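You operate a simulated robot arm through the tools that you are given. There is no shell and no other tool.

The job below is to be done with a simulated two-armed robot. You get a single attempt, and the scene is never put back.

## Task
On the top of the long bench, fold the blue towel in half, so that its two long edges meet.

It is judged by the outcome, as a careful person would: the job done as asked, and still so three seconds after it is handed in. It fails if anything else is knocked over, pushed out of place, dropped, spilled or broken. Flat cloth is picked up by pressing the open fingertips on it (5 to 10 N) and closing them slowly along it; thin cloth reads only 2 to 8 mm in the jaws.

## Robot
Two 7-joint arms with two-finger parallel grippers on one trunk, on a base that drives. Base frame: it is fixed to the floor where the robot stands at the start and does not move with it; the origin is under the middle of the robot, x ahead of it, y to its left, z up. Readings come in cm, degrees, newtons and seconds.
The left shoulder is at the start at [12.4, 17.1, 116.2], the right one opposite. With the tool pointing down near the work surface each hand reaches from about 10 to 88 cm from the robot's upright axis, wherever it stands, measured 20 degrees to its own side. Places, roughly: blue towel [25, -250, 75]; top of the long bench [-20, -280, 80]. Payload 4.4 kg a hand.
The TCP of each hand is the grasp point between the finger pads, 2.3 cm short of the fingertips. In the tool frame z runs along the fingers and y along their closing line. Largest opening 9.4 cm; finger width 3.8, thickness 1; the body of the gripper, 5.4 by 9.6 cm, starts 3.9 cm behind the TCP.
Orientation is that of the tool frame in the base frame, as a unit quaternion [w, x, y, z]. With the fingers straight down and closing along the base's y, the tool's x points along the base's -x, its y along +y and its z along -z.

## Interface
- The arms move only by the tool play_rows. It takes "left_rows", "right_rows" or both (then of equal length, played together; a hand with none holds still); each is a list of rows, each a list of 3 entries, a list of its own where there are three numbers: the shift along the base's x, y, z in mm, then the turn, a rotation vector about the base's x, y, z in degrees, then the closure, from 0 (fully open) to 1 (shut). In form: [[[x, y, z], [rx, ry, rz], claw], ...]. A call has 1 to 20 rows; each row shifts and turns the commanded pose from where the row before left it. Rows are played at 5 a second. More than 5 cm and 8.6 degrees between two rows, or a gripper value outside its range, and nothing of the call is played. Where a pose cannot be reached the arm comes as near as it can. A force on the tool above 40 N (or 10 N above the force at the start of the call, whichever is more), or a blocked arm, ends the call early, and 0.2 s more pass. The fingers move at their own pace (about 7.2 cm/s each) and stop on an object; they squeeze with about 33 N. The grip force told is the motor's: it shows also when the fingers shut on nothing. Time passes only in rows, and 0.2 s behind the last, so rows that do not move let the fingers close. The reply holds the time, the measured pose of the TCP, the force on the tool along the base axes, the opening and the grip force, in the units named above and with some noise, with the torque about the TCP (base axes, N m) and any sound that the robot's microphone picked up, and new pictures: "views" is both (left out), scene, wrist or none (wrist: the cameras of the hands that moved).
- Cameras (640 x 400 px; columns grow to the right, rows downward): "scene" is now at [23.75, 0.24, 129.58]; the picture's right is [0.04, -1.00, 0.00], its down [-0.64, -0.02, -0.77] and it looks along [0.77, 0.03, -0.64] (base axes); focal length 270 px, centre (320, 200). "left" rides on the left gripper at [8.6, -1.6, -7.4] in its tool frame; the picture's right is [0.18, 0.98, 0.00], its down [-0.58, 0.11, -0.81] and it looks along [-0.79, 0.15, 0.59] (tool axes); focal length 243 px, centre (320, 200). "right" rides on the right gripper at [8.6, 1.6, -7.4] in its tool frame; the picture's right is [-0.18, 0.98, 0.00], its down [-0.58, -0.11, -0.81] and it looks along [-0.79, -0.15, 0.59] (tool axes); focal length 243 px, centre (320, 200). There is no depth. A picture from a camera that has moved, and an enlarged one, comes with that camera's place and axes in the base frame and with its lens.
- slide_trunk(by): slides the trunk up (or, below 0, down) by that many cm; the arms and the scene camera ride with it, the base frame stays. It gives what a move gives, with no picture.
- drive_base(legs): drives the robot by 1 to 6 legs, each [ahead, left, turn to the left] in cm, cm and degrees, along the robot's own axes; the way and the turn of a leg run together, so that a leg with both is an arc; at most 150 cm and 180 degrees a leg. The arms and the cameras ride along, it lands a little off, and it stops where it bumps. It gives what a move gives, and a new picture of the scene camera.
- turn_head(pan, tilt): turns the head with the scene camera to pan (to the left, within 80 degrees either way) and tilt (down, from -29 to 69), counted from straight ahead of the robot. It gives what a move gives, and a new picture of the scene camera.
- inspect(camera, box): a new picture of the part [left, top, right, bottom] of that camera's present view, enlarged. No time passes.
- sign_off(): hands the job in; it is judged then, once.

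Nothing tells you exact positions but the pictures and the camera data. Unless the task says otherwise, let go and move clear before handing in.

The tools are called after "Call:" as a command line: name --argument value ..., lists and objects as JSON in quotes. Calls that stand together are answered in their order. play_rows: Moves the arms, as the interface text tells. Its arguments: {"type":"object","properties":{"left_rows":{"type":"array","items":{"type":"array"}},"right_rows":{"type":"array","items":{"type":"array"}},"views":{"type":"string","enum":["both","scene","wrist","none"]}},"required":[]} The other tools are called the same way: slide_trunk (by) slides the trunk up or down; drive_base (legs) drives the base; turn_head (pan, tilt) turns the head that bears the scene camera; inspect (camera, box) takes an enlarged picture of a part of a camera's view; sign_off () hands the job in.

At the start:

```text
t: 0.0
left_ee_pos: [48.39, 26.29, 102.55]
left_orientation: [0.0, 0.0, 1.0, 0.001]
left_force: [-0.2, -0.4, 0.4]
left_ft_torque: [-0.01, 0.0, -0.02]
left_opening: 9.42
left_grip_force: 0.0
right_ee_pos: [56.38, -29.45, 97.93]
right_orientation: [0.0, 0.0, 1.0, 0.0]
right_force: [0.0, 0.2, 0.7]
right_ft_torque: [-0.03, 0.01, 0.0]
right_opening: 9.41
right_grip_force: 0.0
trunk travel left (down, up): [-17.5, 21.3]
robot x, y, heading: [-0.21, -0.02, -0.2]
head pan, tilt: [2.0, 39.5]
```

scene: 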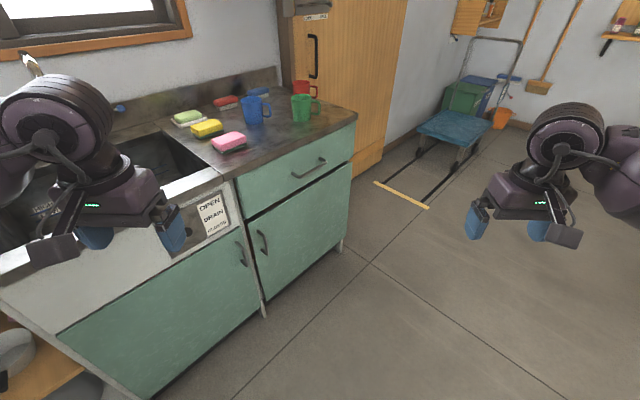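
right: 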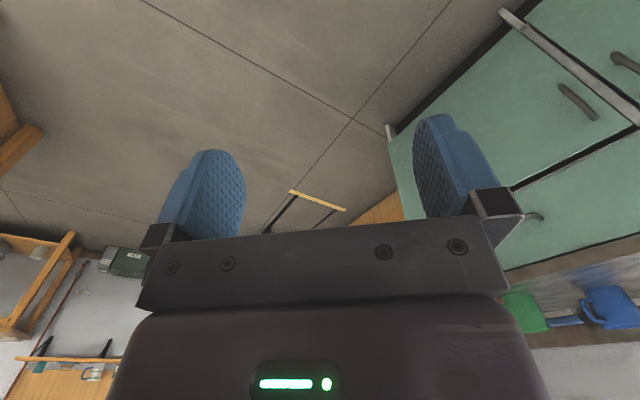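
left: 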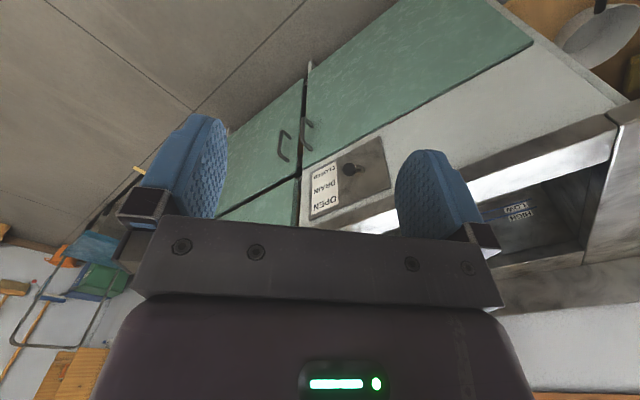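

I see a sink counter ahead and to the left, and open floor to the right; the long bench should be about 2.5 m to my right (−y). I'll turn the head to look that way first.

Call:
turn_head --pan -80 --tilt 25

```text
t: 1.6
left_ee_pos: [48.22, 26.31, 102.65]
left_orientation: [0.0, 0.0, 1.0, 0.0]
left_force: [-0.4, 0.1, -0.8]
left_ft_torque: [-0.01, 0.02, 0.04]
left_opening: 9.4
left_grip_force: 0.0
right_ee_pos: [56.42, -29.35, 97.88]
right_orientation: [0.0, 0.0, 1.0, -0.001]
right_force: [-0.6, 0.2, 1.0]
right_ft_torque: [-0.02, 0.0, 0.0]
right_opening: 9.41
right_grip_force: 0.0
trunk travel left (down, up): [-17.5, 21.3]
robot x, y, heading: [0.0, 0.15, 0.1]
head pan, tilt: [-80.0, 25.0]
camera scene: at [16.83, -9.13, 131.84], right [-0.98, -0.17, 0.0], down [-0.07, 0.42, -0.91], along [0.16, -0.89, -0.42], focal length 270 px, centre (320, 200)
```

scene: 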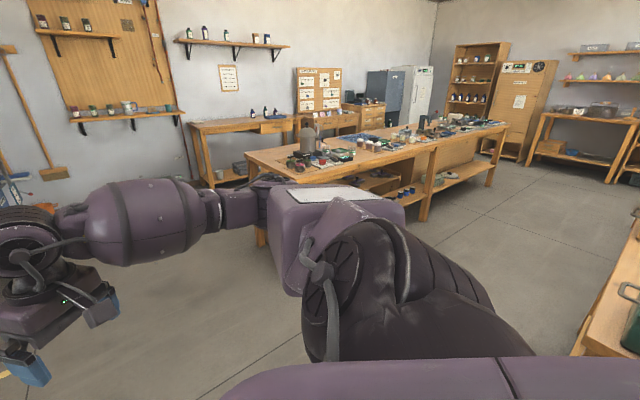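

The long bench is visible across the room with many items on it. I'll enlarge that area.

Call:
inspect --camera "scene" --box '[220, 90, 420, 215]'

Call:
inspect --camera "scene" --box '[360, 90, 520, 190]'

```text
3.20 times, centred on (320, 152) of scene
camera zoom: at [16.83, -9.13, 131.84], right [-0.98, -0.17, 0.0], down [-0.07, 0.42, -0.91], along [0.16, -0.89, -0.42], focal length 865 px, centre (320, 352)
```

zoom: 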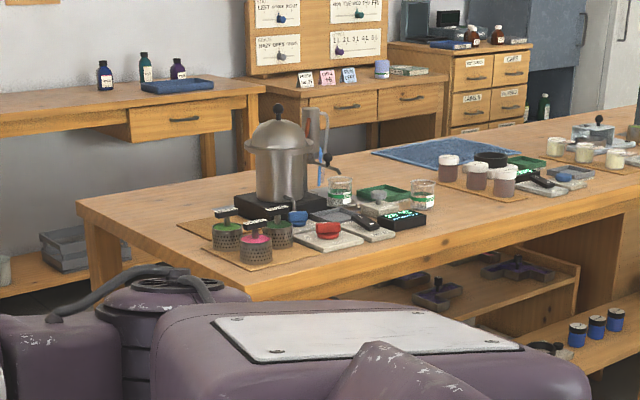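

```text
4.00 times, centred on (440, 140) of scene
camera zoom: at [16.83, -9.13, 131.84], right [-0.98, -0.17, 0.0], down [-0.07, 0.42, -0.91], along [0.16, -0.89, -0.42], focal length 1081 px, centre (-160, 440)
```

zoom: 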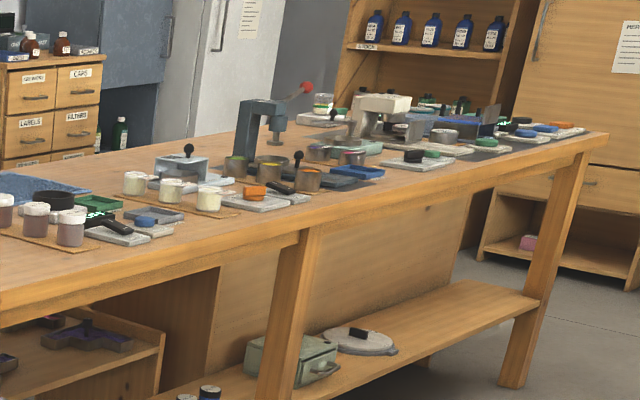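

The blue towel lies near the far side of the long bench, about [27, −265]; everything in the room is turned about 45° to the base frame. I'll raise the trunk for clearance, then drive around the near end of the bench, starting with a shift away from the counter and a turn to −45°.

Call:
slide_trunk --by 18

Call:
drive_base --legs '[[30, -22, 0], [0, 0, -45]]'

Call:
turn_head --pan 0 --tilt 30

```text
t: 3.5
left_ee_pos: [48.25, 26.2, 120.49]
left_orientation: [0.0, 0.0, 1.0, 0.0]
left_force: [0.5, -0.3, 0.5]
left_ft_torque: [-0.01, -0.03, -0.02]
left_opening: 9.39
left_grip_force: 0.0
right_ee_pos: [56.37, -29.43, 115.74]
right_orientation: [0.001, 0.0, 1.0, 0.0]
right_force: [0.0, 0.5, 0.5]
right_ft_torque: [-0.02, 0.01, -0.03]
right_opening: 9.4
right_grip_force: 0.1
trunk travel left (down, up): [-35.5, 3.3]
robot x, y, heading: [0.31, 0.31, -0.0]
head pan, tilt: [-80.0, 25.0]
```

```text
t: 8.1
left_ee_pos: [82.47, -37.06, 120.61]
left_orientation: [0.0, 0.38, 0.925, 0.0]
left_force: [0.0, -0.3, -0.9]
left_ft_torque: [0.04, 0.01, 0.0]
left_opening: 9.4
left_grip_force: 0.0
right_ee_pos: [49.28, -82.38, 115.93]
right_orientation: [0.0, 0.38, 0.925, -0.001]
right_force: [0.2, 0.6, 0.5]
right_ft_torque: [0.0, 0.0, -0.01]
right_opening: 9.41
right_grip_force: 0.1
trunk travel left (down, up): [-35.5, 3.3]
robot x, y, heading: [29.6, -21.78, -44.7]
head pan, tilt: [-80.0, 25.0]
camera scene: at [28.44, -33.4, 150.92], right [-0.82, 0.57, 0.0], down [0.24, 0.35, -0.91], along [-0.51, -0.75, -0.42], focal length 270 px, centre (320, 200)
```

scene: 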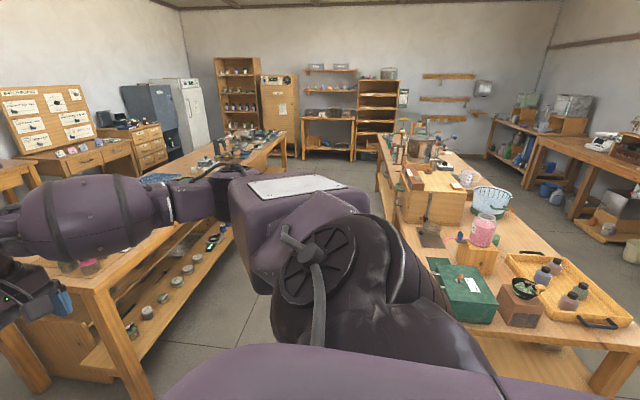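

```text
t: 9.7
left_ee_pos: [82.72, -37.15, 120.7]
left_orientation: [0.0, 0.379, 0.925, -0.001]
left_force: [-0.6, -0.4, -0.1]
left_ft_torque: [0.05, 0.01, -0.01]
left_opening: 9.41
left_grip_force: 0.2
right_ee_pos: [49.24, -82.25, 115.83]
right_orientation: [-0.001, 0.38, 0.925, 0.0]
right_force: [-0.3, -0.2, -0.2]
right_ft_torque: [0.04, -0.01, 0.0]
right_opening: 9.38
right_grip_force: 0.0
trunk travel left (down, up): [-35.5, 3.3]
robot x, y, heading: [29.9, -21.69, -44.4]
head pan, tilt: [0.0, 30.0]
camera scene: at [40.13, -32.15, 150.13], right [-0.7, -0.71, 0.0], down [-0.36, 0.35, -0.87], along [0.62, -0.61, -0.5], focal length 270 px, centre (320, 200)
```

scene: 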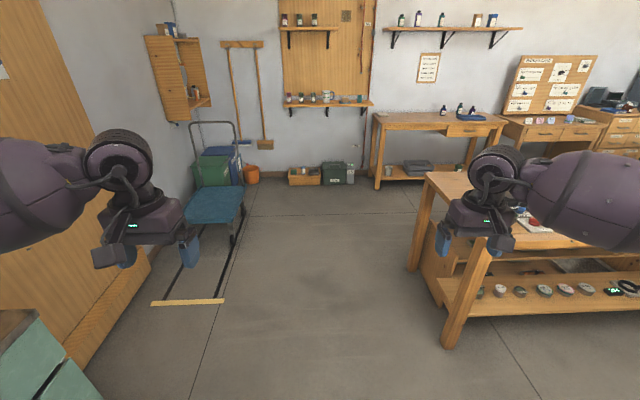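

The aisle ahead is clear between the trolley (left) and the bench end (right); the far aisle behind the bench is about 120 cm wide. I'll drive along it, then turn right to face down the aisle behind the bench.

Call:
drive_base --legs '[[150, 0, 0], [80, 0, 0], [0, 0, -90]]'

Call:
turn_head --pan 30 --tilt 30

Call:
turn_head --pan -35 --tilt 30

```text
t: 24.8
left_ee_pos: [176.15, -238.06, 120.57]
left_orientation: [0.0, 0.926, 0.378, -0.001]
left_force: [-0.2, 0.4, 0.3]
left_ft_torque: [0.01, -0.01, 0.0]
left_opening: 9.38
left_grip_force: 0.1
right_ee_pos: [131.39, -204.32, 115.88]
right_orientation: [0.0, 0.926, 0.378, 0.0]
right_force: [0.1, 0.4, 0.3]
right_ft_torque: [0.0, 0.0, 0.0]
right_opening: 9.4
right_grip_force: 0.1
trunk travel left (down, up): [-35.5, 3.3]
robot x, y, heading: [192.0, -185.68, -135.5]
head pan, tilt: [0.0, 30.0]
camera scene: at [181.69, -195.94, 150.12], right [-0.7, 0.71, 0.0], down [0.36, 0.35, -0.87], along [-0.62, -0.61, -0.5], focal length 270 px, centre (320, 200)
```

scene: 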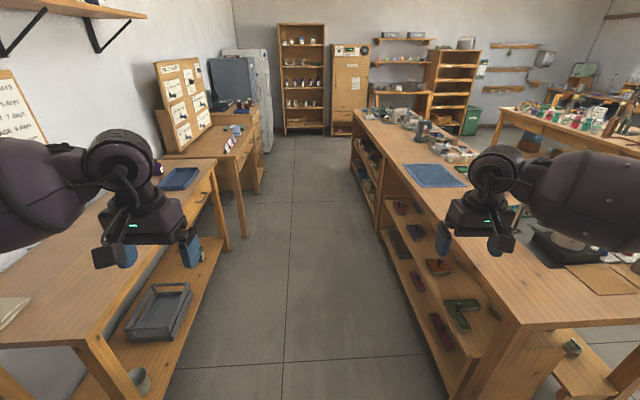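

```text
t: 25.8
left_ee_pos: [176.23, -238.17, 120.61]
left_orientation: [0.0, 0.926, 0.379, 0.0]
left_force: [0.2, 0.7, 0.0]
left_ft_torque: [0.0, 0.03, 0.0]
left_opening: 9.41
left_grip_force: 0.0
right_ee_pos: [131.45, -204.26, 115.94]
right_orientation: [0.0, 0.926, 0.379, 0.0]
right_force: [0.7, 0.3, -0.2]
right_ft_torque: [-0.04, 0.03, 0.02]
right_opening: 9.39
right_grip_force: 0.1
trunk travel left (down, up): [-35.5, 3.3]
robot x, y, heading: [192.35, -185.49, -135.4]
head pan, tilt: [30.0, 30.0]
camera scene: at [185.72, -198.32, 150.12], right [-0.96, 0.27, 0.0], down [0.13, 0.48, -0.87], along [-0.23, -0.83, -0.5], focal length 270 px, centre (320, 200)
```

scene: 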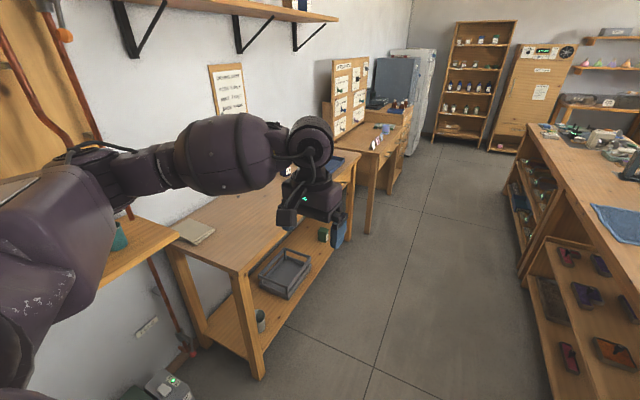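

```text
t: 27.1
left_ee_pos: [176.17, -238.28, 120.65]
left_orientation: [-0.001, 0.926, 0.378, -0.001]
left_force: [-0.6, 0.3, 0.6]
left_ft_torque: [-0.01, -0.01, -0.04]
left_opening: 9.41
left_grip_force: 0.1
right_ee_pos: [131.35, -204.21, 115.84]
right_orientation: [0.0, 0.926, 0.379, 0.0]
right_force: [0.7, -0.5, -0.1]
right_ft_torque: [0.02, 0.01, 0.0]
right_opening: 9.39
right_grip_force: 0.1
trunk travel left (down, up): [-35.5, 3.3]
robot x, y, heading: [192.21, -185.61, -135.3]
head pan, tilt: [-35.0, 30.0]
camera scene: at [179.23, -191.12, 150.12], right [-0.17, 0.99, 0.0], down [0.49, 0.08, -0.87], along [-0.85, -0.14, -0.5], focal length 270 px, centre (320, 200)
```

scene: 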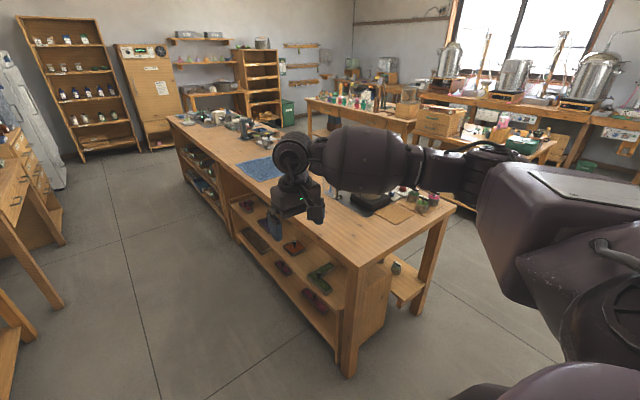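

The towel is near the aisle-side edge of the bench, about s 178–211 across and roughly [20, −254] in centre. I'll drive down the aisle to beside it, then turn right to face the bench.

Call:
drive_base --legs '[[140, 0, 0], [30, 0, 0]]'

Call:
turn_head --pan -80 --tilt 45

```text
t: 35.7
left_ee_pos: [54.44, -356.47, 120.61]
left_orientation: [0.0, 0.927, 0.375, 0.001]
left_force: [0.3, -0.3, 0.1]
left_ft_torque: [0.03, -0.01, 0.0]
left_opening: 9.41
left_grip_force: 0.0
right_ee_pos: [9.81, -322.24, 115.81]
right_orientation: [0.0, 0.927, 0.375, 0.0]
right_force: [-0.9, 0.7, -0.3]
right_ft_torque: [0.01, -0.05, -0.01]
right_opening: 9.44
right_grip_force: 0.1
trunk travel left (down, up): [-35.5, 3.3]
robot x, y, heading: [70.94, -303.96, -135.7]
head pan, tilt: [-35.0, 30.0]
camera scene: at [57.82, -309.39, 150.12], right [-0.16, 0.99, 0.0], down [0.49, 0.08, -0.87], along [-0.85, -0.14, -0.5], focal length 270 px, centre (320, 200)
```

scene: 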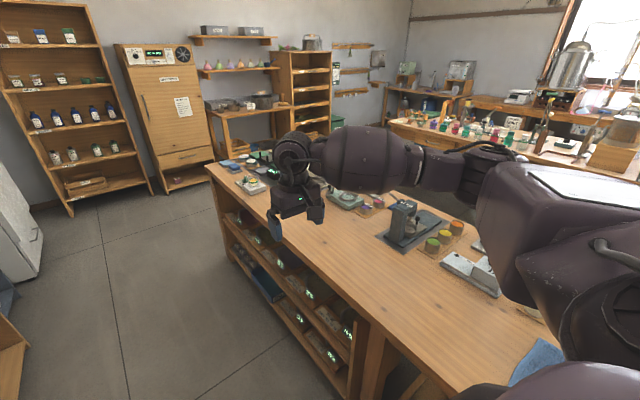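

```text
t: 36.9
left_ee_pos: [54.49, -356.45, 120.65]
left_orientation: [0.0, 0.927, 0.375, 0.0]
left_force: [1.1, -0.1, 0.4]
left_ft_torque: [0.0, 0.01, -0.05]
left_opening: 9.41
left_grip_force: 0.0
right_ee_pos: [9.97, -322.05, 115.77]
right_orientation: [0.0, 0.927, 0.376, 0.0]
right_force: [0.8, 0.5, -0.1]
right_ft_torque: [0.0, 0.01, 0.02]
right_opening: 9.38
right_grip_force: 0.1
trunk travel left (down, up): [-35.5, 3.3]
robot x, y, heading: [71.0, -303.83, -135.8]
head pan, tilt: [-80.0, 45.0]
camera scene: at [60.23, -303.13, 147.87], right [0.59, 0.81, 0.0], down [0.57, -0.41, -0.71], along [-0.57, 0.41, -0.71], focal length 270 px, centre (320, 200)
```

scene: 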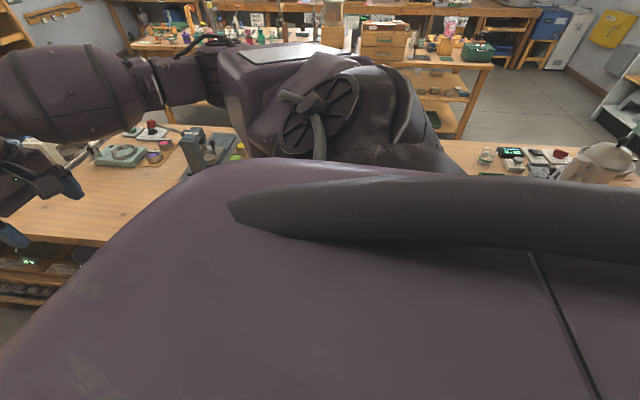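

I'm beside the towel now (s≈265). I'll turn 90° right to face the bench, hands staying high above it.

Call:
drive_base --legs '[[0, 0, -89.5]]'

Call:
turn_head --pan 0 --tilt 55

```text
t: 41.1
left_ee_pos: [18.6, -286.81, 120.71]
left_orientation: [0.0, 0.918, -0.396, 0.0]
left_force: [0.0, 0.0, 0.1]
left_ft_torque: [0.03, 0.01, 0.03]
left_opening: 9.38
left_grip_force: 0.0
right_ee_pos: [53.58, -242.75, 115.86]
right_orientation: [0.0, 0.918, -0.396, 0.0]
right_force: [-0.2, -0.3, 0.3]
right_ft_torque: [0.02, -0.01, 0.0]
right_opening: 9.39
right_grip_force: 0.1
trunk travel left (down, up): [-35.5, 3.3]
robot x, y, heading: [70.96, -303.46, 133.4]
head pan, tilt: [-80.0, 45.0]
camera scene: at [71.85, -293.39, 147.86], right [0.8, -0.6, 0.0], down [-0.42, -0.57, -0.71], along [0.42, 0.57, -0.71], focal length 270 px, centre (320, 200)
```

scene: 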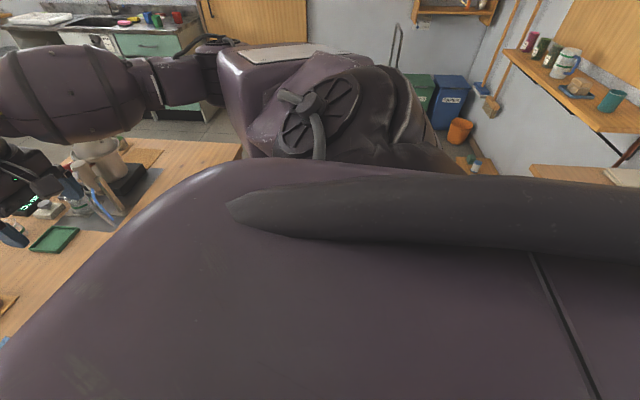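

```text
t: 42.6
left_ee_pos: [18.66, -286.95, 120.63]
left_orientation: [0.0, 0.919, -0.395, 0.0]
left_force: [0.7, 0.0, 0.9]
left_ft_torque: [0.02, 0.0, 0.01]
left_opening: 9.4
left_grip_force: 0.1
right_ee_pos: [53.61, -242.77, 115.82]
right_orientation: [0.0, 0.919, -0.395, 0.0]
right_force: [0.5, -0.5, 1.3]
right_ft_torque: [-0.02, 0.01, -0.01]
right_opening: 9.4
right_grip_force: 0.0
trunk travel left (down, up): [-35.5, 3.3]
robot x, y, heading: [70.66, -304.21, 133.7]
head pan, tilt: [0.0, 55.0]
camera scene: at [62.04, -294.68, 146.52], right [0.73, 0.69, 0.0], down [0.56, -0.6, -0.57], along [-0.39, 0.42, -0.82], focal length 270 px, centre (320, 200)
```

scene: 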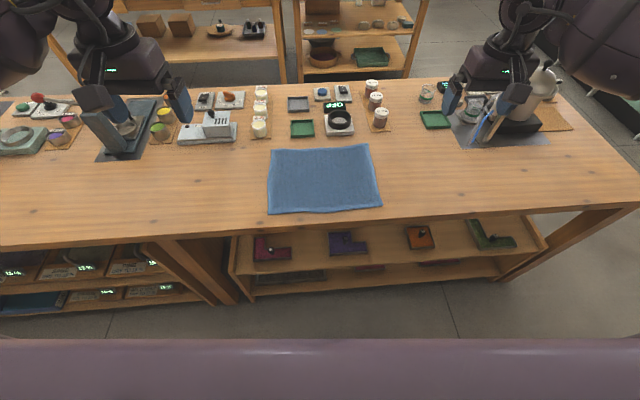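

The towel is in full view, lying flat on the bench top with clear space around it. I'll enlarge it to measure its corners.

Call:
inspect --camera "scene" --box '[240, 130, 400, 230]'

Call:
inspect --camera "scene" --box '[200, 70, 440, 220]'

```text
4.00 times, centred on (320, 180) of scene
camera zoom: at [62.04, -294.68, 146.52], right [0.73, 0.69, 0.0], down [0.56, -0.6, -0.57], along [-0.39, 0.42, -0.82], focal length 1081 px, centre (320, 280)
```

zoom: 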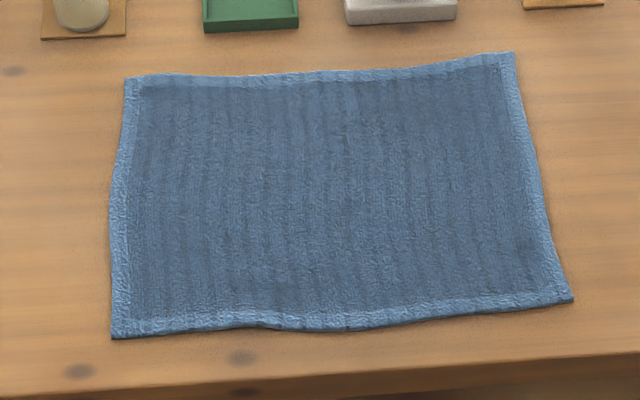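

```text
2.67 times, centred on (320, 145) of scene
camera zoom: at [62.04, -294.68, 146.52], right [0.73, 0.69, 0.0], down [0.56, -0.6, -0.57], along [-0.39, 0.42, -0.82], focal length 721 px, centre (320, 347)
```

zoom: 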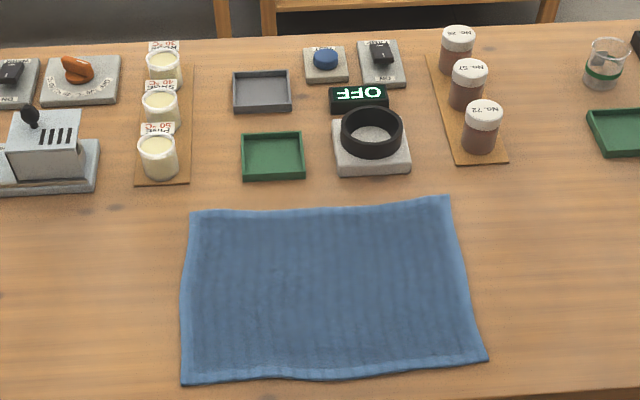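

The towel is about 34 cm (across my view) by 26 cm (away from me), so its long edges are the near and far ones; its near edge is ~7 cm from the bench edge. I'll move a little closer, square up to it, and then lower the trunk for better reach.

Call:
drive_base --legs '[[8, -6, 5.5]]'

Call:
slide_trunk --by -14

Call:
turn_head --pan 0 --tilt 58

```text
t: 43.8
left_ee_pos: [15.3, -282.11, 120.44]
left_orientation: [-0.001, 0.937, -0.35, 0.0]
left_force: [-0.5, 0.3, -1.1]
left_ft_torque: [0.01, -0.03, -0.01]
left_opening: 9.42
left_grip_force: 0.0
right_ee_pos: [45.82, -234.84, 115.71]
right_orientation: [0.0, 0.937, -0.35, 0.0]
right_force: [0.6, -0.3, 0.4]
right_ft_torque: [-0.06, 0.02, -0.01]
right_opening: 9.39
right_grip_force: 0.0
trunk travel left (down, up): [-35.5, 3.3]
robot x, y, heading: [69.32, -294.01, 139.1]
head pan, tilt: [0.0, 55.0]
camera scene: at [59.38, -285.62, 146.51], right [0.66, 0.75, 0.0], down [0.62, -0.54, -0.57], along [-0.43, 0.38, -0.82], focal length 270 px, centre (320, 200)
```

scene: 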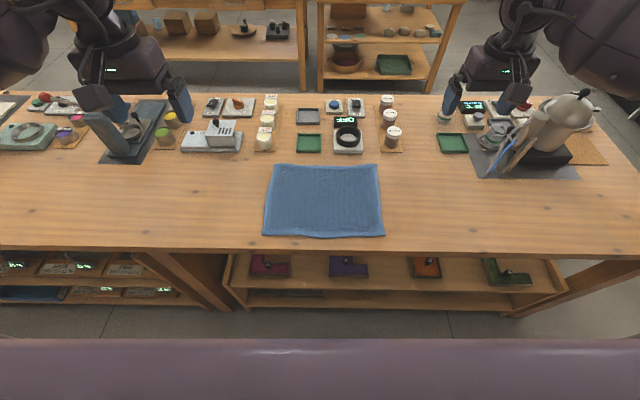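

```text
t: 45.5
left_ee_pos: [15.57, -282.14, 106.71]
left_orientation: [-0.001, 0.937, -0.35, -0.001]
left_force: [-0.6, 0.8, 0.2]
left_ft_torque: [0.03, 0.01, 0.0]
left_opening: 9.4
left_grip_force: 0.1
right_ee_pos: [45.91, -234.98, 101.91]
right_orientation: [0.0, 0.936, -0.351, 0.0]
right_force: [0.3, -0.1, 0.1]
right_ft_torque: [0.02, -0.01, 0.01]
right_opening: 9.42
right_grip_force: 0.0
trunk travel left (down, up): [-21.5, 17.3]
robot x, y, heading: [69.14, -293.68, 139.0]
head pan, tilt: [0.0, 55.0]
```

```text
t: 46.1
left_ee_pos: [15.36, -282.2, 106.63]
left_orientation: [0.0, 0.937, -0.35, 0.0]
left_force: [0.3, 0.3, 0.1]
left_ft_torque: [-0.03, 0.0, -0.01]
left_opening: 9.39
left_grip_force: 0.0
right_ee_pos: [45.85, -234.89, 101.78]
right_orientation: [0.0, 0.937, -0.35, -0.001]
right_force: [-0.1, 0.1, 0.9]
right_ft_torque: [0.0, 0.03, 0.02]
right_opening: 9.42
right_grip_force: 0.0
trunk travel left (down, up): [-21.5, 17.3]
robot x, y, heading: [69.1, -294.0, 139.0]
head pan, tilt: [0.0, 58.0]
camera scene: at [55.12, -281.95, 131.5], right [0.66, 0.75, 0.0], down [0.64, -0.56, -0.53], along [-0.4, 0.35, -0.85], focal length 270 px, centre (320, 200)
```

scene: 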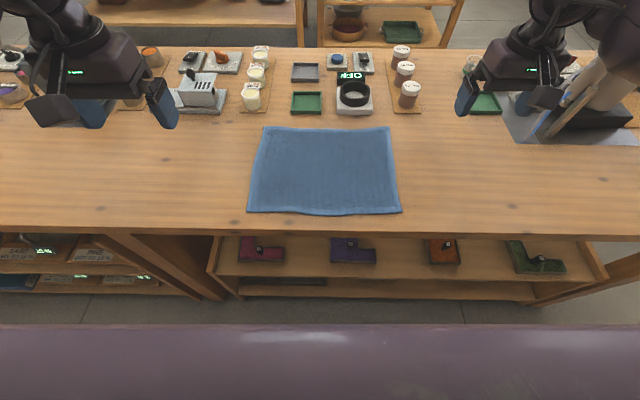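

Now squared up and closer. I'll enlarge the towel again to get its corners and compare with the bench height.

Call:
inspect --camera "scene" --box '[230, 115, 420, 234]'

Call:
inspect --camera "scene" --box '[220, 40, 430, 171]'

```text
3.36 times, centred on (325, 174) of scene
camera zoom: at [55.12, -281.95, 131.5], right [0.66, 0.75, 0.0], down [0.64, -0.56, -0.53], along [-0.4, 0.35, -0.85], focal length 908 px, centre (303, 286)
```

zoom: 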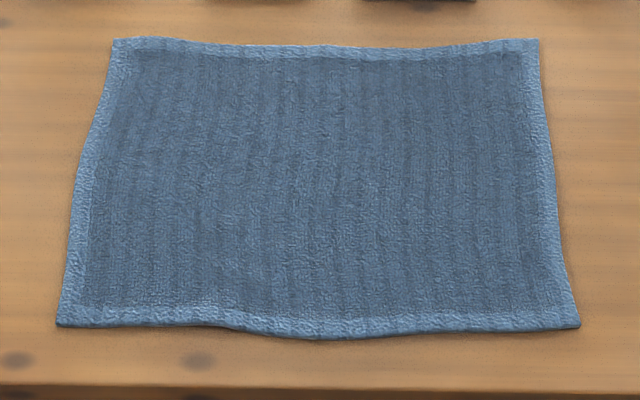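

```text
3.05 times, centred on (325, 106) of scene
camera zoom: at [55.12, -281.95, 131.5], right [0.66, 0.75, 0.0], down [0.64, -0.56, -0.53], along [-0.4, 0.35, -0.85], focal length 824 px, centre (305, 488)
```

zoom: 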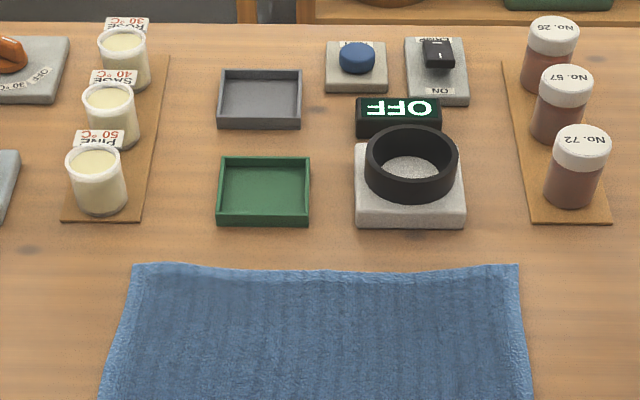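

The towel top is at z≈80.3, its far edge spans about [3.5, −257.1]–[25.7, −231.5], its near edge [22.8, −274.9]–[45.0, −249.4], well aligned with me. I'll fold the far long edge towards me: first bring both hands above the two far corners with the fingers part-closed.

Call:
play_rows --left_rows '[[[-10, 27, -12], [0, 0, 0], 0.62], [[-10, 27, -12], [0, 0, 0], 0.62], [[-10, 28, -12], [0, 0, 0], 0.62], [[-10, 28, -12], [0, 0, 0], 0.62], [[-10, 28, -12], [0, 0, 0], 0.62], [[-10, 28, -12], [0, 0, 0], 0.62], [[-10, 27, -12], [0, 0, 0], 0.62], [[-10, 27, -12], [0, 0, 0], 0.62], [[-10, 27, -12], [0, 0, 0], 0.62], [[-11, 28, -12], [0, 0, 0], 0.62]]' --right_rows '[[[-22, 1, -8], [0, 0, 0], 0.62], [[-22, 1, -8], [0, 0, 0], 0.62], [[-22, 1, -8], [0, 0, 0], 0.62], [[-22, 1, -8], [0, 0, 0], 0.62], [[-22, 2, -8], [0, 0, 0], 0.62], [[-22, 1, -8], [0, 0, 0], 0.62], [[-22, 1, -8], [0, 0, 0], 0.62], [[-23, 2, -8], [0, 0, 0], 0.62], [[-23, 1, -8], [0, 0, 0], 0.62], [[-23, 2, -8], [0, 0, 0], 0.62]]'

```text
t: 48.3
left_ee_pos: [5.34, -254.62, 94.47]
left_orientation: [0.0, 0.937, -0.351, 0.0]
left_force: [0.1, 0.7, -0.5]
left_ft_torque: [0.01, 0.04, 0.01]
left_opening: 3.56
left_grip_force: 0.1
right_ee_pos: [23.61, -233.37, 93.83]
right_orientation: [0.0, 0.937, -0.35, 0.0]
right_force: [-0.4, 0.7, -0.2]
right_ft_torque: [-0.03, -0.01, -0.01]
right_opening: 3.6
right_grip_force: 0.0
trunk travel left (down, up): [-21.5, 17.3]
robot x, y, heading: [69.1, -293.98, 139.0]
head pan, tilt: [0.0, 58.0]
camera scene: at [55.06, -281.87, 131.47], right [0.66, 0.75, 0.0], down [0.64, -0.56, -0.53], along [-0.4, 0.35, -0.85], focal length 270 px, centre (320, 200)
camera right: at [29.12, -240.18, 101.28], right [-0.78, -0.62, 0.0], down [-0.37, 0.46, 0.81], along [-0.5, 0.63, -0.59], focal length 243 px, centre (320, 200)
camera left: at [12.81, -259.04, 101.91], right [-0.51, -0.86, 0.0], down [-0.51, 0.3, 0.81], along [-0.7, 0.41, -0.59], focal length 243 px, centre (320, 200)
```

scene: 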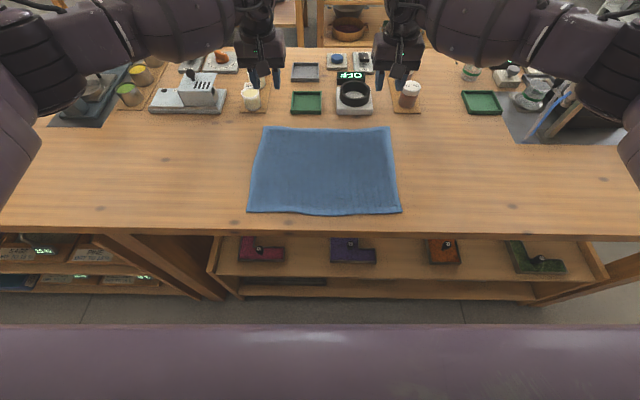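
right: 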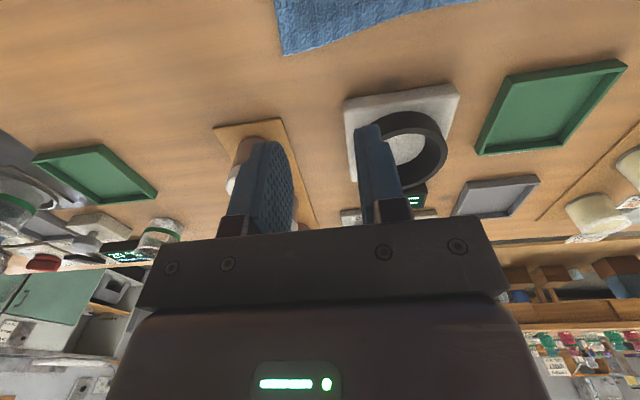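
left: 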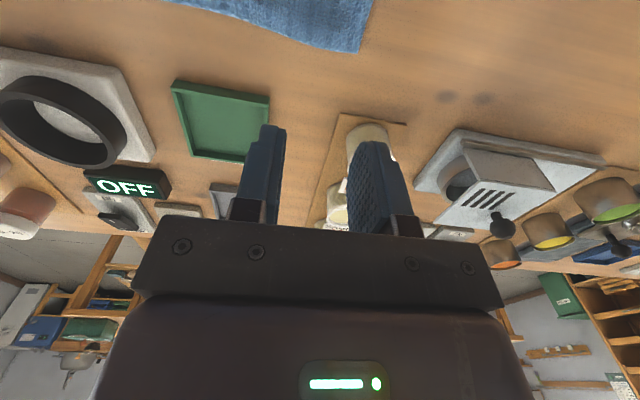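

Both hands hover beyond the far corners at z≈94. I'll check the fingertip placement closely before lowering.

Call:
inspect --camera "scene" --box '[230, 40, 430, 165]'

```text
3.20 times, centred on (330, 102) of scene
camera zoom: at [55.06, -281.87, 131.47], right [0.66, 0.75, 0.0], down [0.64, -0.56, -0.53], along [-0.4, 0.35, -0.85], focal length 865 px, centre (288, 512)
```

zoom: 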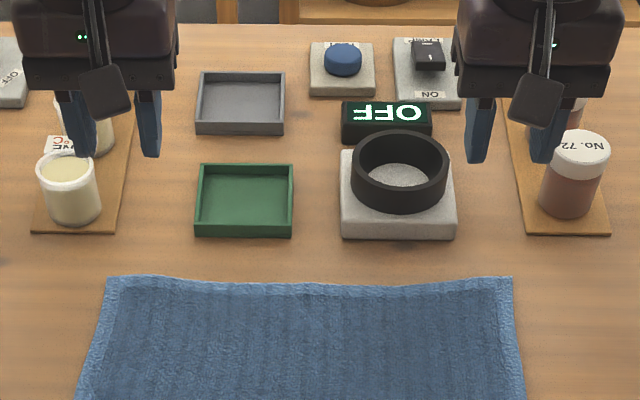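

Fingertips line up with the plan: about 1.5 cm overlapping the far edge, 3 cm in from each corner. I'll lower both hands to just above the cloth with a small nudge towards me.

Call:
play_rows --left_rows '[[[1, -1, -20], [0, 0, 0], 0.62], [[1, -1, -20], [0, 0, 0], 0.62], [[1, 0, -20], [0, 0, 0], 0.62], [[0, -1, -20], [0, 0, 0], 0.62], [[0, 0, -15], [0, 0, 0], 0.62]]' --right_rows '[[[1, -1, -20], [0, 0, 0], 0.62], [[1, -1, -20], [0, 0, 0], 0.62], [[1, -1, -20], [0, 0, 0], 0.62], [[1, -1, -20], [0, 0, 0], 0.62], [[0, 0, -9], [0, 0, 0], 0.62]]'

Call:
inspect --camera "scene" --box '[230, 60, 430, 185]'

```text
t: 49.5
left_ee_pos: [5.57, -254.98, 85.02]
left_orientation: [0.001, 0.937, -0.35, -0.001]
left_force: [0.0, 0.4, 0.4]
left_ft_torque: [0.03, 0.03, -0.01]
left_opening: 3.58
left_grip_force: 0.1
right_ee_pos: [23.89, -233.97, 85.0]
right_orientation: [0.0, 0.937, -0.35, 0.0]
right_force: [-0.1, 0.5, -1.7]
right_ft_torque: [0.0, -0.04, 0.02]
right_opening: 3.57
right_grip_force: 0.0
trunk travel left (down, up): [-21.5, 17.3]
robot x, y, heading: [68.89, -294.04, 139.1]
head pan, tilt: [0.0, 58.0]
camera scene: at [55.12, -281.94, 131.5], right [0.66, 0.75, 0.0], down [0.64, -0.56, -0.53], along [-0.4, 0.35, -0.85], focal length 270 px, centre (320, 200)
camera right: at [29.49, -240.71, 92.32], right [-0.78, -0.62, 0.0], down [-0.37, 0.46, 0.81], along [-0.5, 0.63, -0.59], focal length 243 px, centre (320, 200)
camera left: at [13.1, -259.6, 92.53], right [-0.51, -0.86, 0.0], down [-0.51, 0.3, 0.81], along [-0.7, 0.41, -0.59], focal length 243 px, centre (320, 200)
```

scene: 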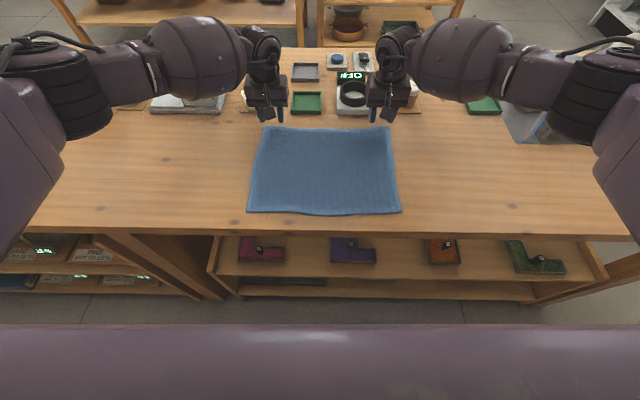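
right: 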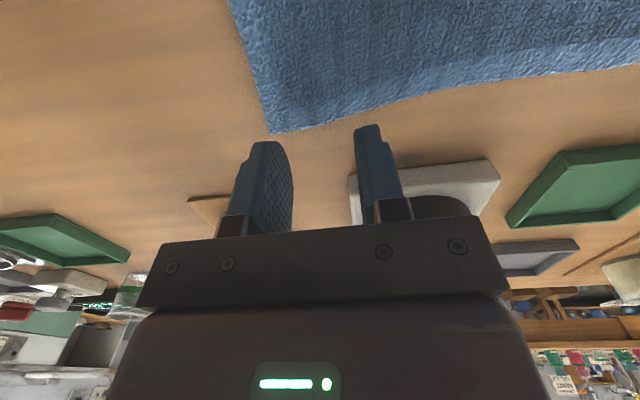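
left: 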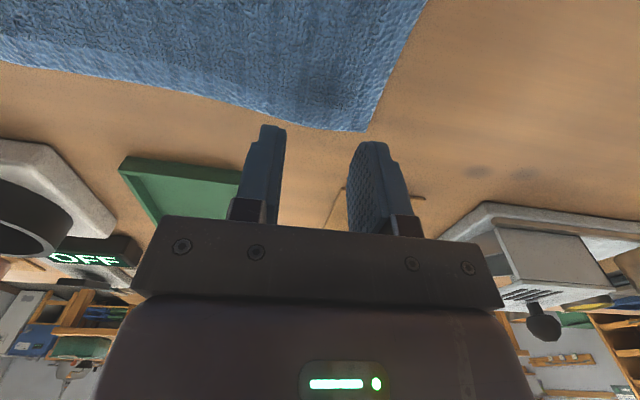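

```text
3.20 times, centred on (330, 122) of scene
camera zoom: at [55.12, -281.94, 131.5], right [0.66, 0.75, 0.0], down [0.64, -0.56, -0.53], along [-0.4, 0.35, -0.85], focal length 865 px, centre (288, 448)
```

zoom: 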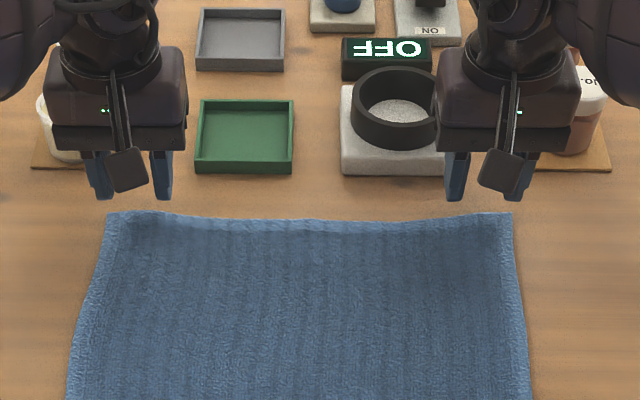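

The fingertip ends are rounded, so their true contact is a bit further out than I want. I'll shift both hands ~8 mm towards me and descend to near contact.

Call:
play_rows --left_rows '[[[3, -3, -6], [0, 0, 0], 0.62], [[3, -2, -6], [0, 0, 0], 0.62], [[0, 0, -5], [0, 0, 0], 0.62], [[0, 0, -4], [0, 0, 0], 0.62]]' --right_rows '[[[3, -3, -6], [0, 0, 0], 0.62], [[3, -2, -6], [0, 0, 0], 0.62], [[0, 0, -5], [0, 0, 0], 0.62], [[0, 0, -4], [0, 0, 0], 0.62]]'

Call:
inspect --camera "scene" --box '[230, 80, 430, 205]'

```text
t: 50.5
left_ee_pos: [6.3, -255.62, 82.91]
left_orientation: [-0.001, 0.937, -0.35, 0.0]
left_force: [-0.5, -0.1, -1.0]
left_ft_torque: [0.0, 0.01, 0.01]
left_opening: 3.56
left_grip_force: 0.0
right_ee_pos: [24.58, -234.4, 82.84]
right_orientation: [0.001, 0.937, -0.35, -0.001]
right_force: [-0.2, -0.7, -0.4]
right_ft_torque: [0.0, 0.01, 0.03]
right_opening: 3.61
right_grip_force: 0.0
trunk travel left (down, up): [-21.5, 17.3]
robot x, y, heading: [69.11, -294.01, 138.9]
head pan, tilt: [0.0, 58.0]
camera scene: at [55.13, -281.96, 131.5], right [0.66, 0.75, 0.0], down [0.64, -0.56, -0.53], along [-0.4, 0.35, -0.85], focal length 270 px, centre (320, 200)
camera right: at [30.13, -241.16, 90.26], right [-0.78, -0.62, 0.0], down [-0.37, 0.46, 0.81], along [-0.5, 0.63, -0.59], focal length 243 px, centre (320, 200)
camera left: at [13.81, -260.08, 90.45], right [-0.51, -0.86, 0.0], down [-0.51, 0.3, 0.81], along [-0.69, 0.41, -0.59], focal length 243 px, centre (320, 200)
```

scene: 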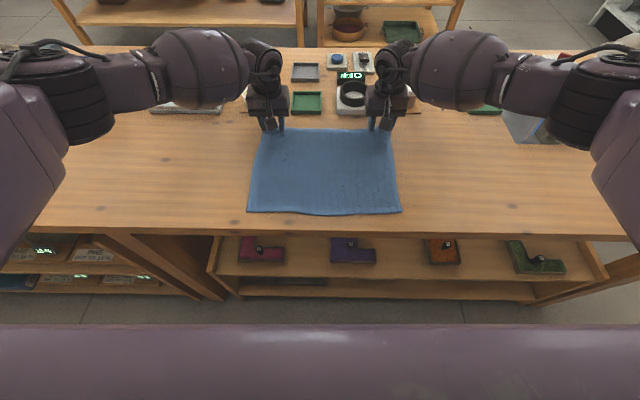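
right: 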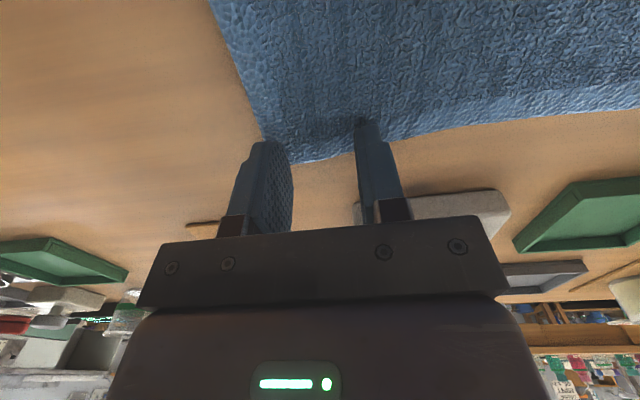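
left: 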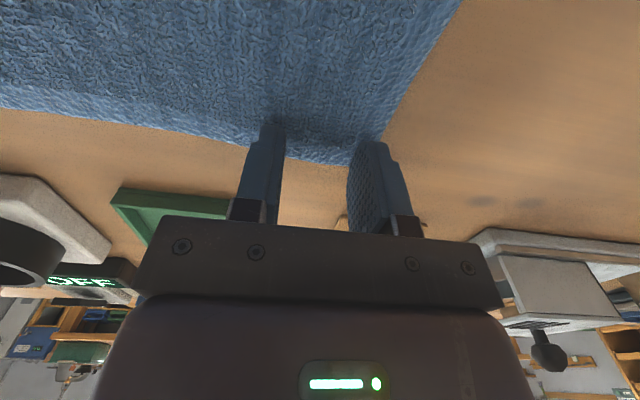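

```text
3.20 times, centred on (330, 142) of scene
camera zoom: at [55.13, -281.96, 131.5], right [0.66, 0.75, 0.0], down [0.64, -0.56, -0.53], along [-0.4, 0.35, -0.85], focal length 865 px, centre (288, 384)
```

zoom: 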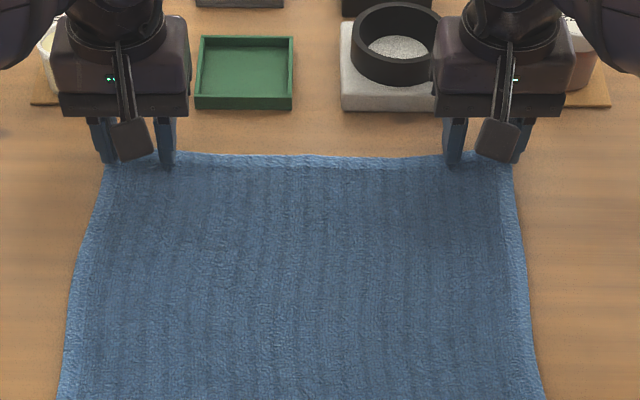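

Both tips hover right at the cloth but the outer fingers sit on the very side edges. I'll raise slightly, shift each hand 1 cm inward and 4 mm towards me, then come back down.

Call:
play_rows --left_rows '[[[0, 0, 6], [0, 0, 0], 0.62], [[5, 3, 0], [0, 0, 0], 0.62], [[5, 2, 0], [0, 0, 0], 0.62], [[0, 0, -4], [0, 0, 0], 0.62], [[0, 0, -3], [0, 0, 0], 0.62]]' --right_rows '[[[0, 0, 6], [0, 0, 0], 0.62], [[-2, -5, 0], [0, 0, 0], 0.62], [[-2, -5, 0], [0, 0, 0], 0.62], [[0, 0, -4], [0, 0, 0], 0.62], [[0, 0, -3], [0, 0, 0], 0.62]]'

```text
t: 51.7
left_ee_pos: [7.31, -254.97, 82.94]
left_orientation: [0.0, 0.936, -0.351, 0.0]
left_force: [-0.4, -0.1, -0.2]
left_ft_torque: [-0.02, 0.0, -0.01]
left_opening: 3.57
left_grip_force: 0.1
right_ee_pos: [24.15, -235.57, 82.85]
right_orientation: [0.0, 0.937, -0.35, 0.0]
right_force: [-0.3, -0.6, -0.5]
right_ft_torque: [-0.01, -0.02, -0.01]
right_opening: 3.57
right_grip_force: 0.0
trunk travel left (down, up): [-21.5, 17.3]
robot x, y, heading: [69.36, -294.26, 139.3]
head pan, tilt: [0.0, 58.0]
camera scene: at [55.15, -281.97, 131.51], right [0.66, 0.75, 0.0], down [0.64, -0.56, -0.53], along [-0.4, 0.35, -0.85], focal length 270 px, centre (320, 200)
camera right: at [29.69, -242.27, 90.22], right [-0.78, -0.62, 0.0], down [-0.37, 0.46, 0.81], along [-0.5, 0.63, -0.59], focal length 243 px, centre (320, 200)
camera left: at [14.84, -259.51, 90.45], right [-0.51, -0.86, 0.0], down [-0.51, 0.3, 0.81], along [-0.7, 0.41, -0.59], focal length 243 px, centre (320, 200)
```

scene: 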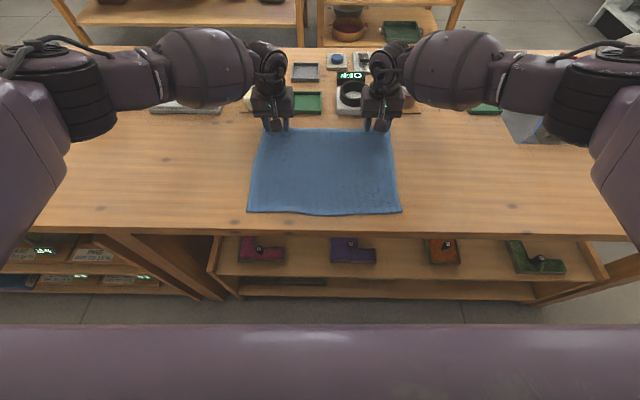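
right: 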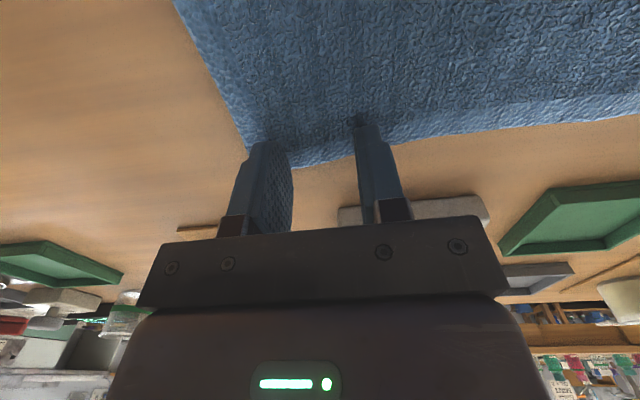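
left: 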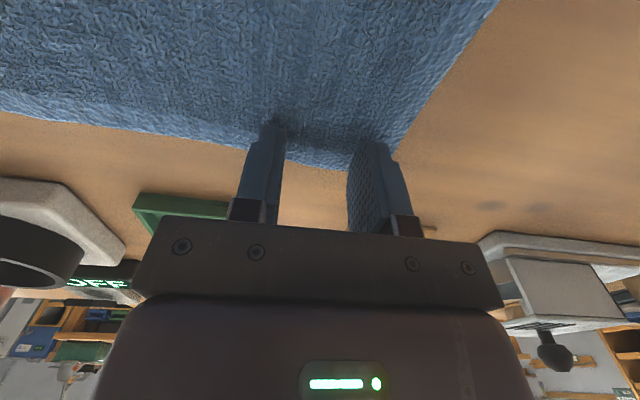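

The fingertips are now both over cloth at each corner. Next I'll press down in small steps and watch the force.

Call:
play_rows --left_rows '[[[0, 0, -2], [0, 0, 0], 0.62], [[0, 0, -2], [0, 0, 0], 0.62], [[0, 0, 0], [0, 0, 0], 0.62]]' --right_rows '[[[0, 0, -2], [0, 0, 0], 0.62], [[0, 0, -2], [0, 0, 0], 0.62], [[0, 0, 0], [0, 0, 0], 0.62]]' --views "none"

```text
t: 52.5
left_ee_pos: [7.32, -255.03, 82.77]
left_orientation: [-0.001, 0.937, -0.35, 0.0]
left_force: [-1.2, 1.1, 2.1]
left_ft_torque: [0.01, 0.01, 0.01]
left_opening: 3.59
left_grip_force: 0.1
right_ee_pos: [24.12, -235.5, 82.58]
right_orientation: [0.0, 0.937, -0.351, -0.002]
right_force: [0.9, 2.2, 14.0]
right_ft_torque: [0.01, -0.12, 0.03]
right_opening: 3.57
right_grip_force: 0.1
trunk travel left (down, up): [-21.5, 17.3]
robot x, y, heading: [69.09, -294.03, 139.2]
head pan, tilt: [0.0, 58.0]
```

Contact: the right presses 14 N (a bit much) and the left 2 N. I'll even them out to 5–10 N.

Call:
play_rows --left_rows '[[[0, 0, -1], [0, 0, 0], 0.62], [[0, 0, 0], [0, 0, 0], 0.62]]' --right_rows '[[[0, 0, 1], [0, 0, 0], 0.62], [[0, 0, 0], [0, 0, 0], 0.62]]' --views "none"

```text
t: 53.1
left_ee_pos: [7.39, -255.1, 82.78]
left_orientation: [-0.001, 0.937, -0.351, -0.001]
left_force: [-0.5, 2.1, 8.3]
left_ft_torque: [-0.01, -0.01, 0.0]
left_opening: 3.59
left_grip_force: 0.1
right_ee_pos: [24.11, -235.62, 82.59]
right_orientation: [0.0, 0.937, -0.35, -0.002]
right_force: [-3.3, 3.1, 13.3]
right_ft_torque: [0.04, -0.08, 0.03]
right_opening: 3.59
right_grip_force: 0.1
trunk travel left (down, up): [-21.5, 17.3]
robot x, y, heading: [68.92, -294.16, 139.1]
head pan, tilt: [0.0, 58.0]
```

Left is at 8 N. I'll ease the right 1 mm and start closing both slowly.

Call:
play_rows --left_rows '[[[0, 0, 0], [0, 0, 0], 0.64], [[0, 0, 0], [0, 0, 0], 0.67], [[0, 0, 0], [0, 0, 0], 0.7], [[0, 0, 0], [0, 0, 0], 0.73], [[0, 0, 0], [0, 0, 0], 0.76]]' --right_rows '[[[0, 0, 1], [0, 0, 0], 0.64], [[0, 0, 0], [0, 0, 0], 0.67], [[0, 0, 0], [0, 0, 0], 0.7], [[0, 0, 0], [0, 0, 0], 0.73], [[0, 0, 0], [0, 0, 0], 0.76]]'

```text
t: 54.3
left_ee_pos: [7.25, -254.91, 82.45]
left_orientation: [0.0, 0.937, -0.351, -0.001]
left_force: [3.0, 2.9, 16.4]
left_ft_torque: [-0.02, -0.07, 0.0]
left_opening: 2.28
left_grip_force: 0.1
right_ee_pos: [24.34, -235.63, 82.7]
right_orientation: [0.0, 0.937, -0.35, -0.001]
right_force: [-1.6, -1.8, 5.2]
right_ft_torque: [-0.08, -0.03, -0.05]
right_opening: 2.29
right_grip_force: 0.8
trunk travel left (down, up): [-21.5, 17.3]
robot x, y, heading: [69.05, -293.82, 139.0]
head pan, tilt: [0.0, 58.0]
camera scene: at [55.28, -282.06, 131.53], right [0.66, 0.75, 0.0], down [0.64, -0.56, -0.53], along [-0.4, 0.35, -0.85], focal length 270 px, centre (320, 200)
camera right: at [29.8, -242.37, 90.07], right [-0.78, -0.62, 0.0], down [-0.37, 0.46, 0.81], along [-0.5, 0.63, -0.59], focal length 243 px, centre (320, 200)
camera left: at [14.93, -259.57, 90.1], right [-0.51, -0.86, 0.0], down [-0.51, 0.3, 0.81], along [-0.7, 0.41, -0.59], focal length 243 px, centre (320, 200)
```

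scene: 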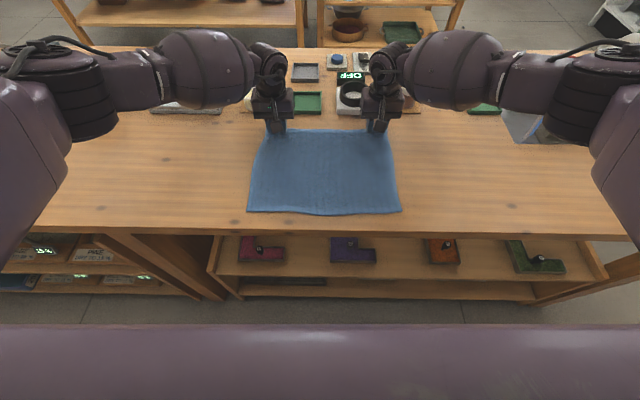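
right: 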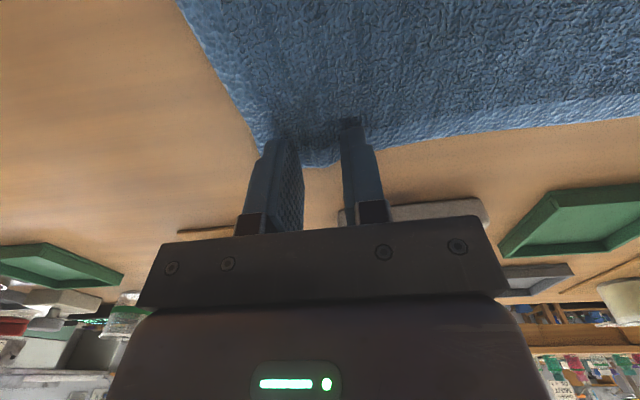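
left: 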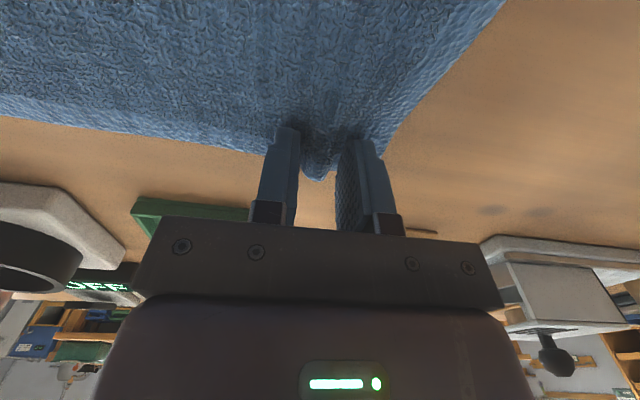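

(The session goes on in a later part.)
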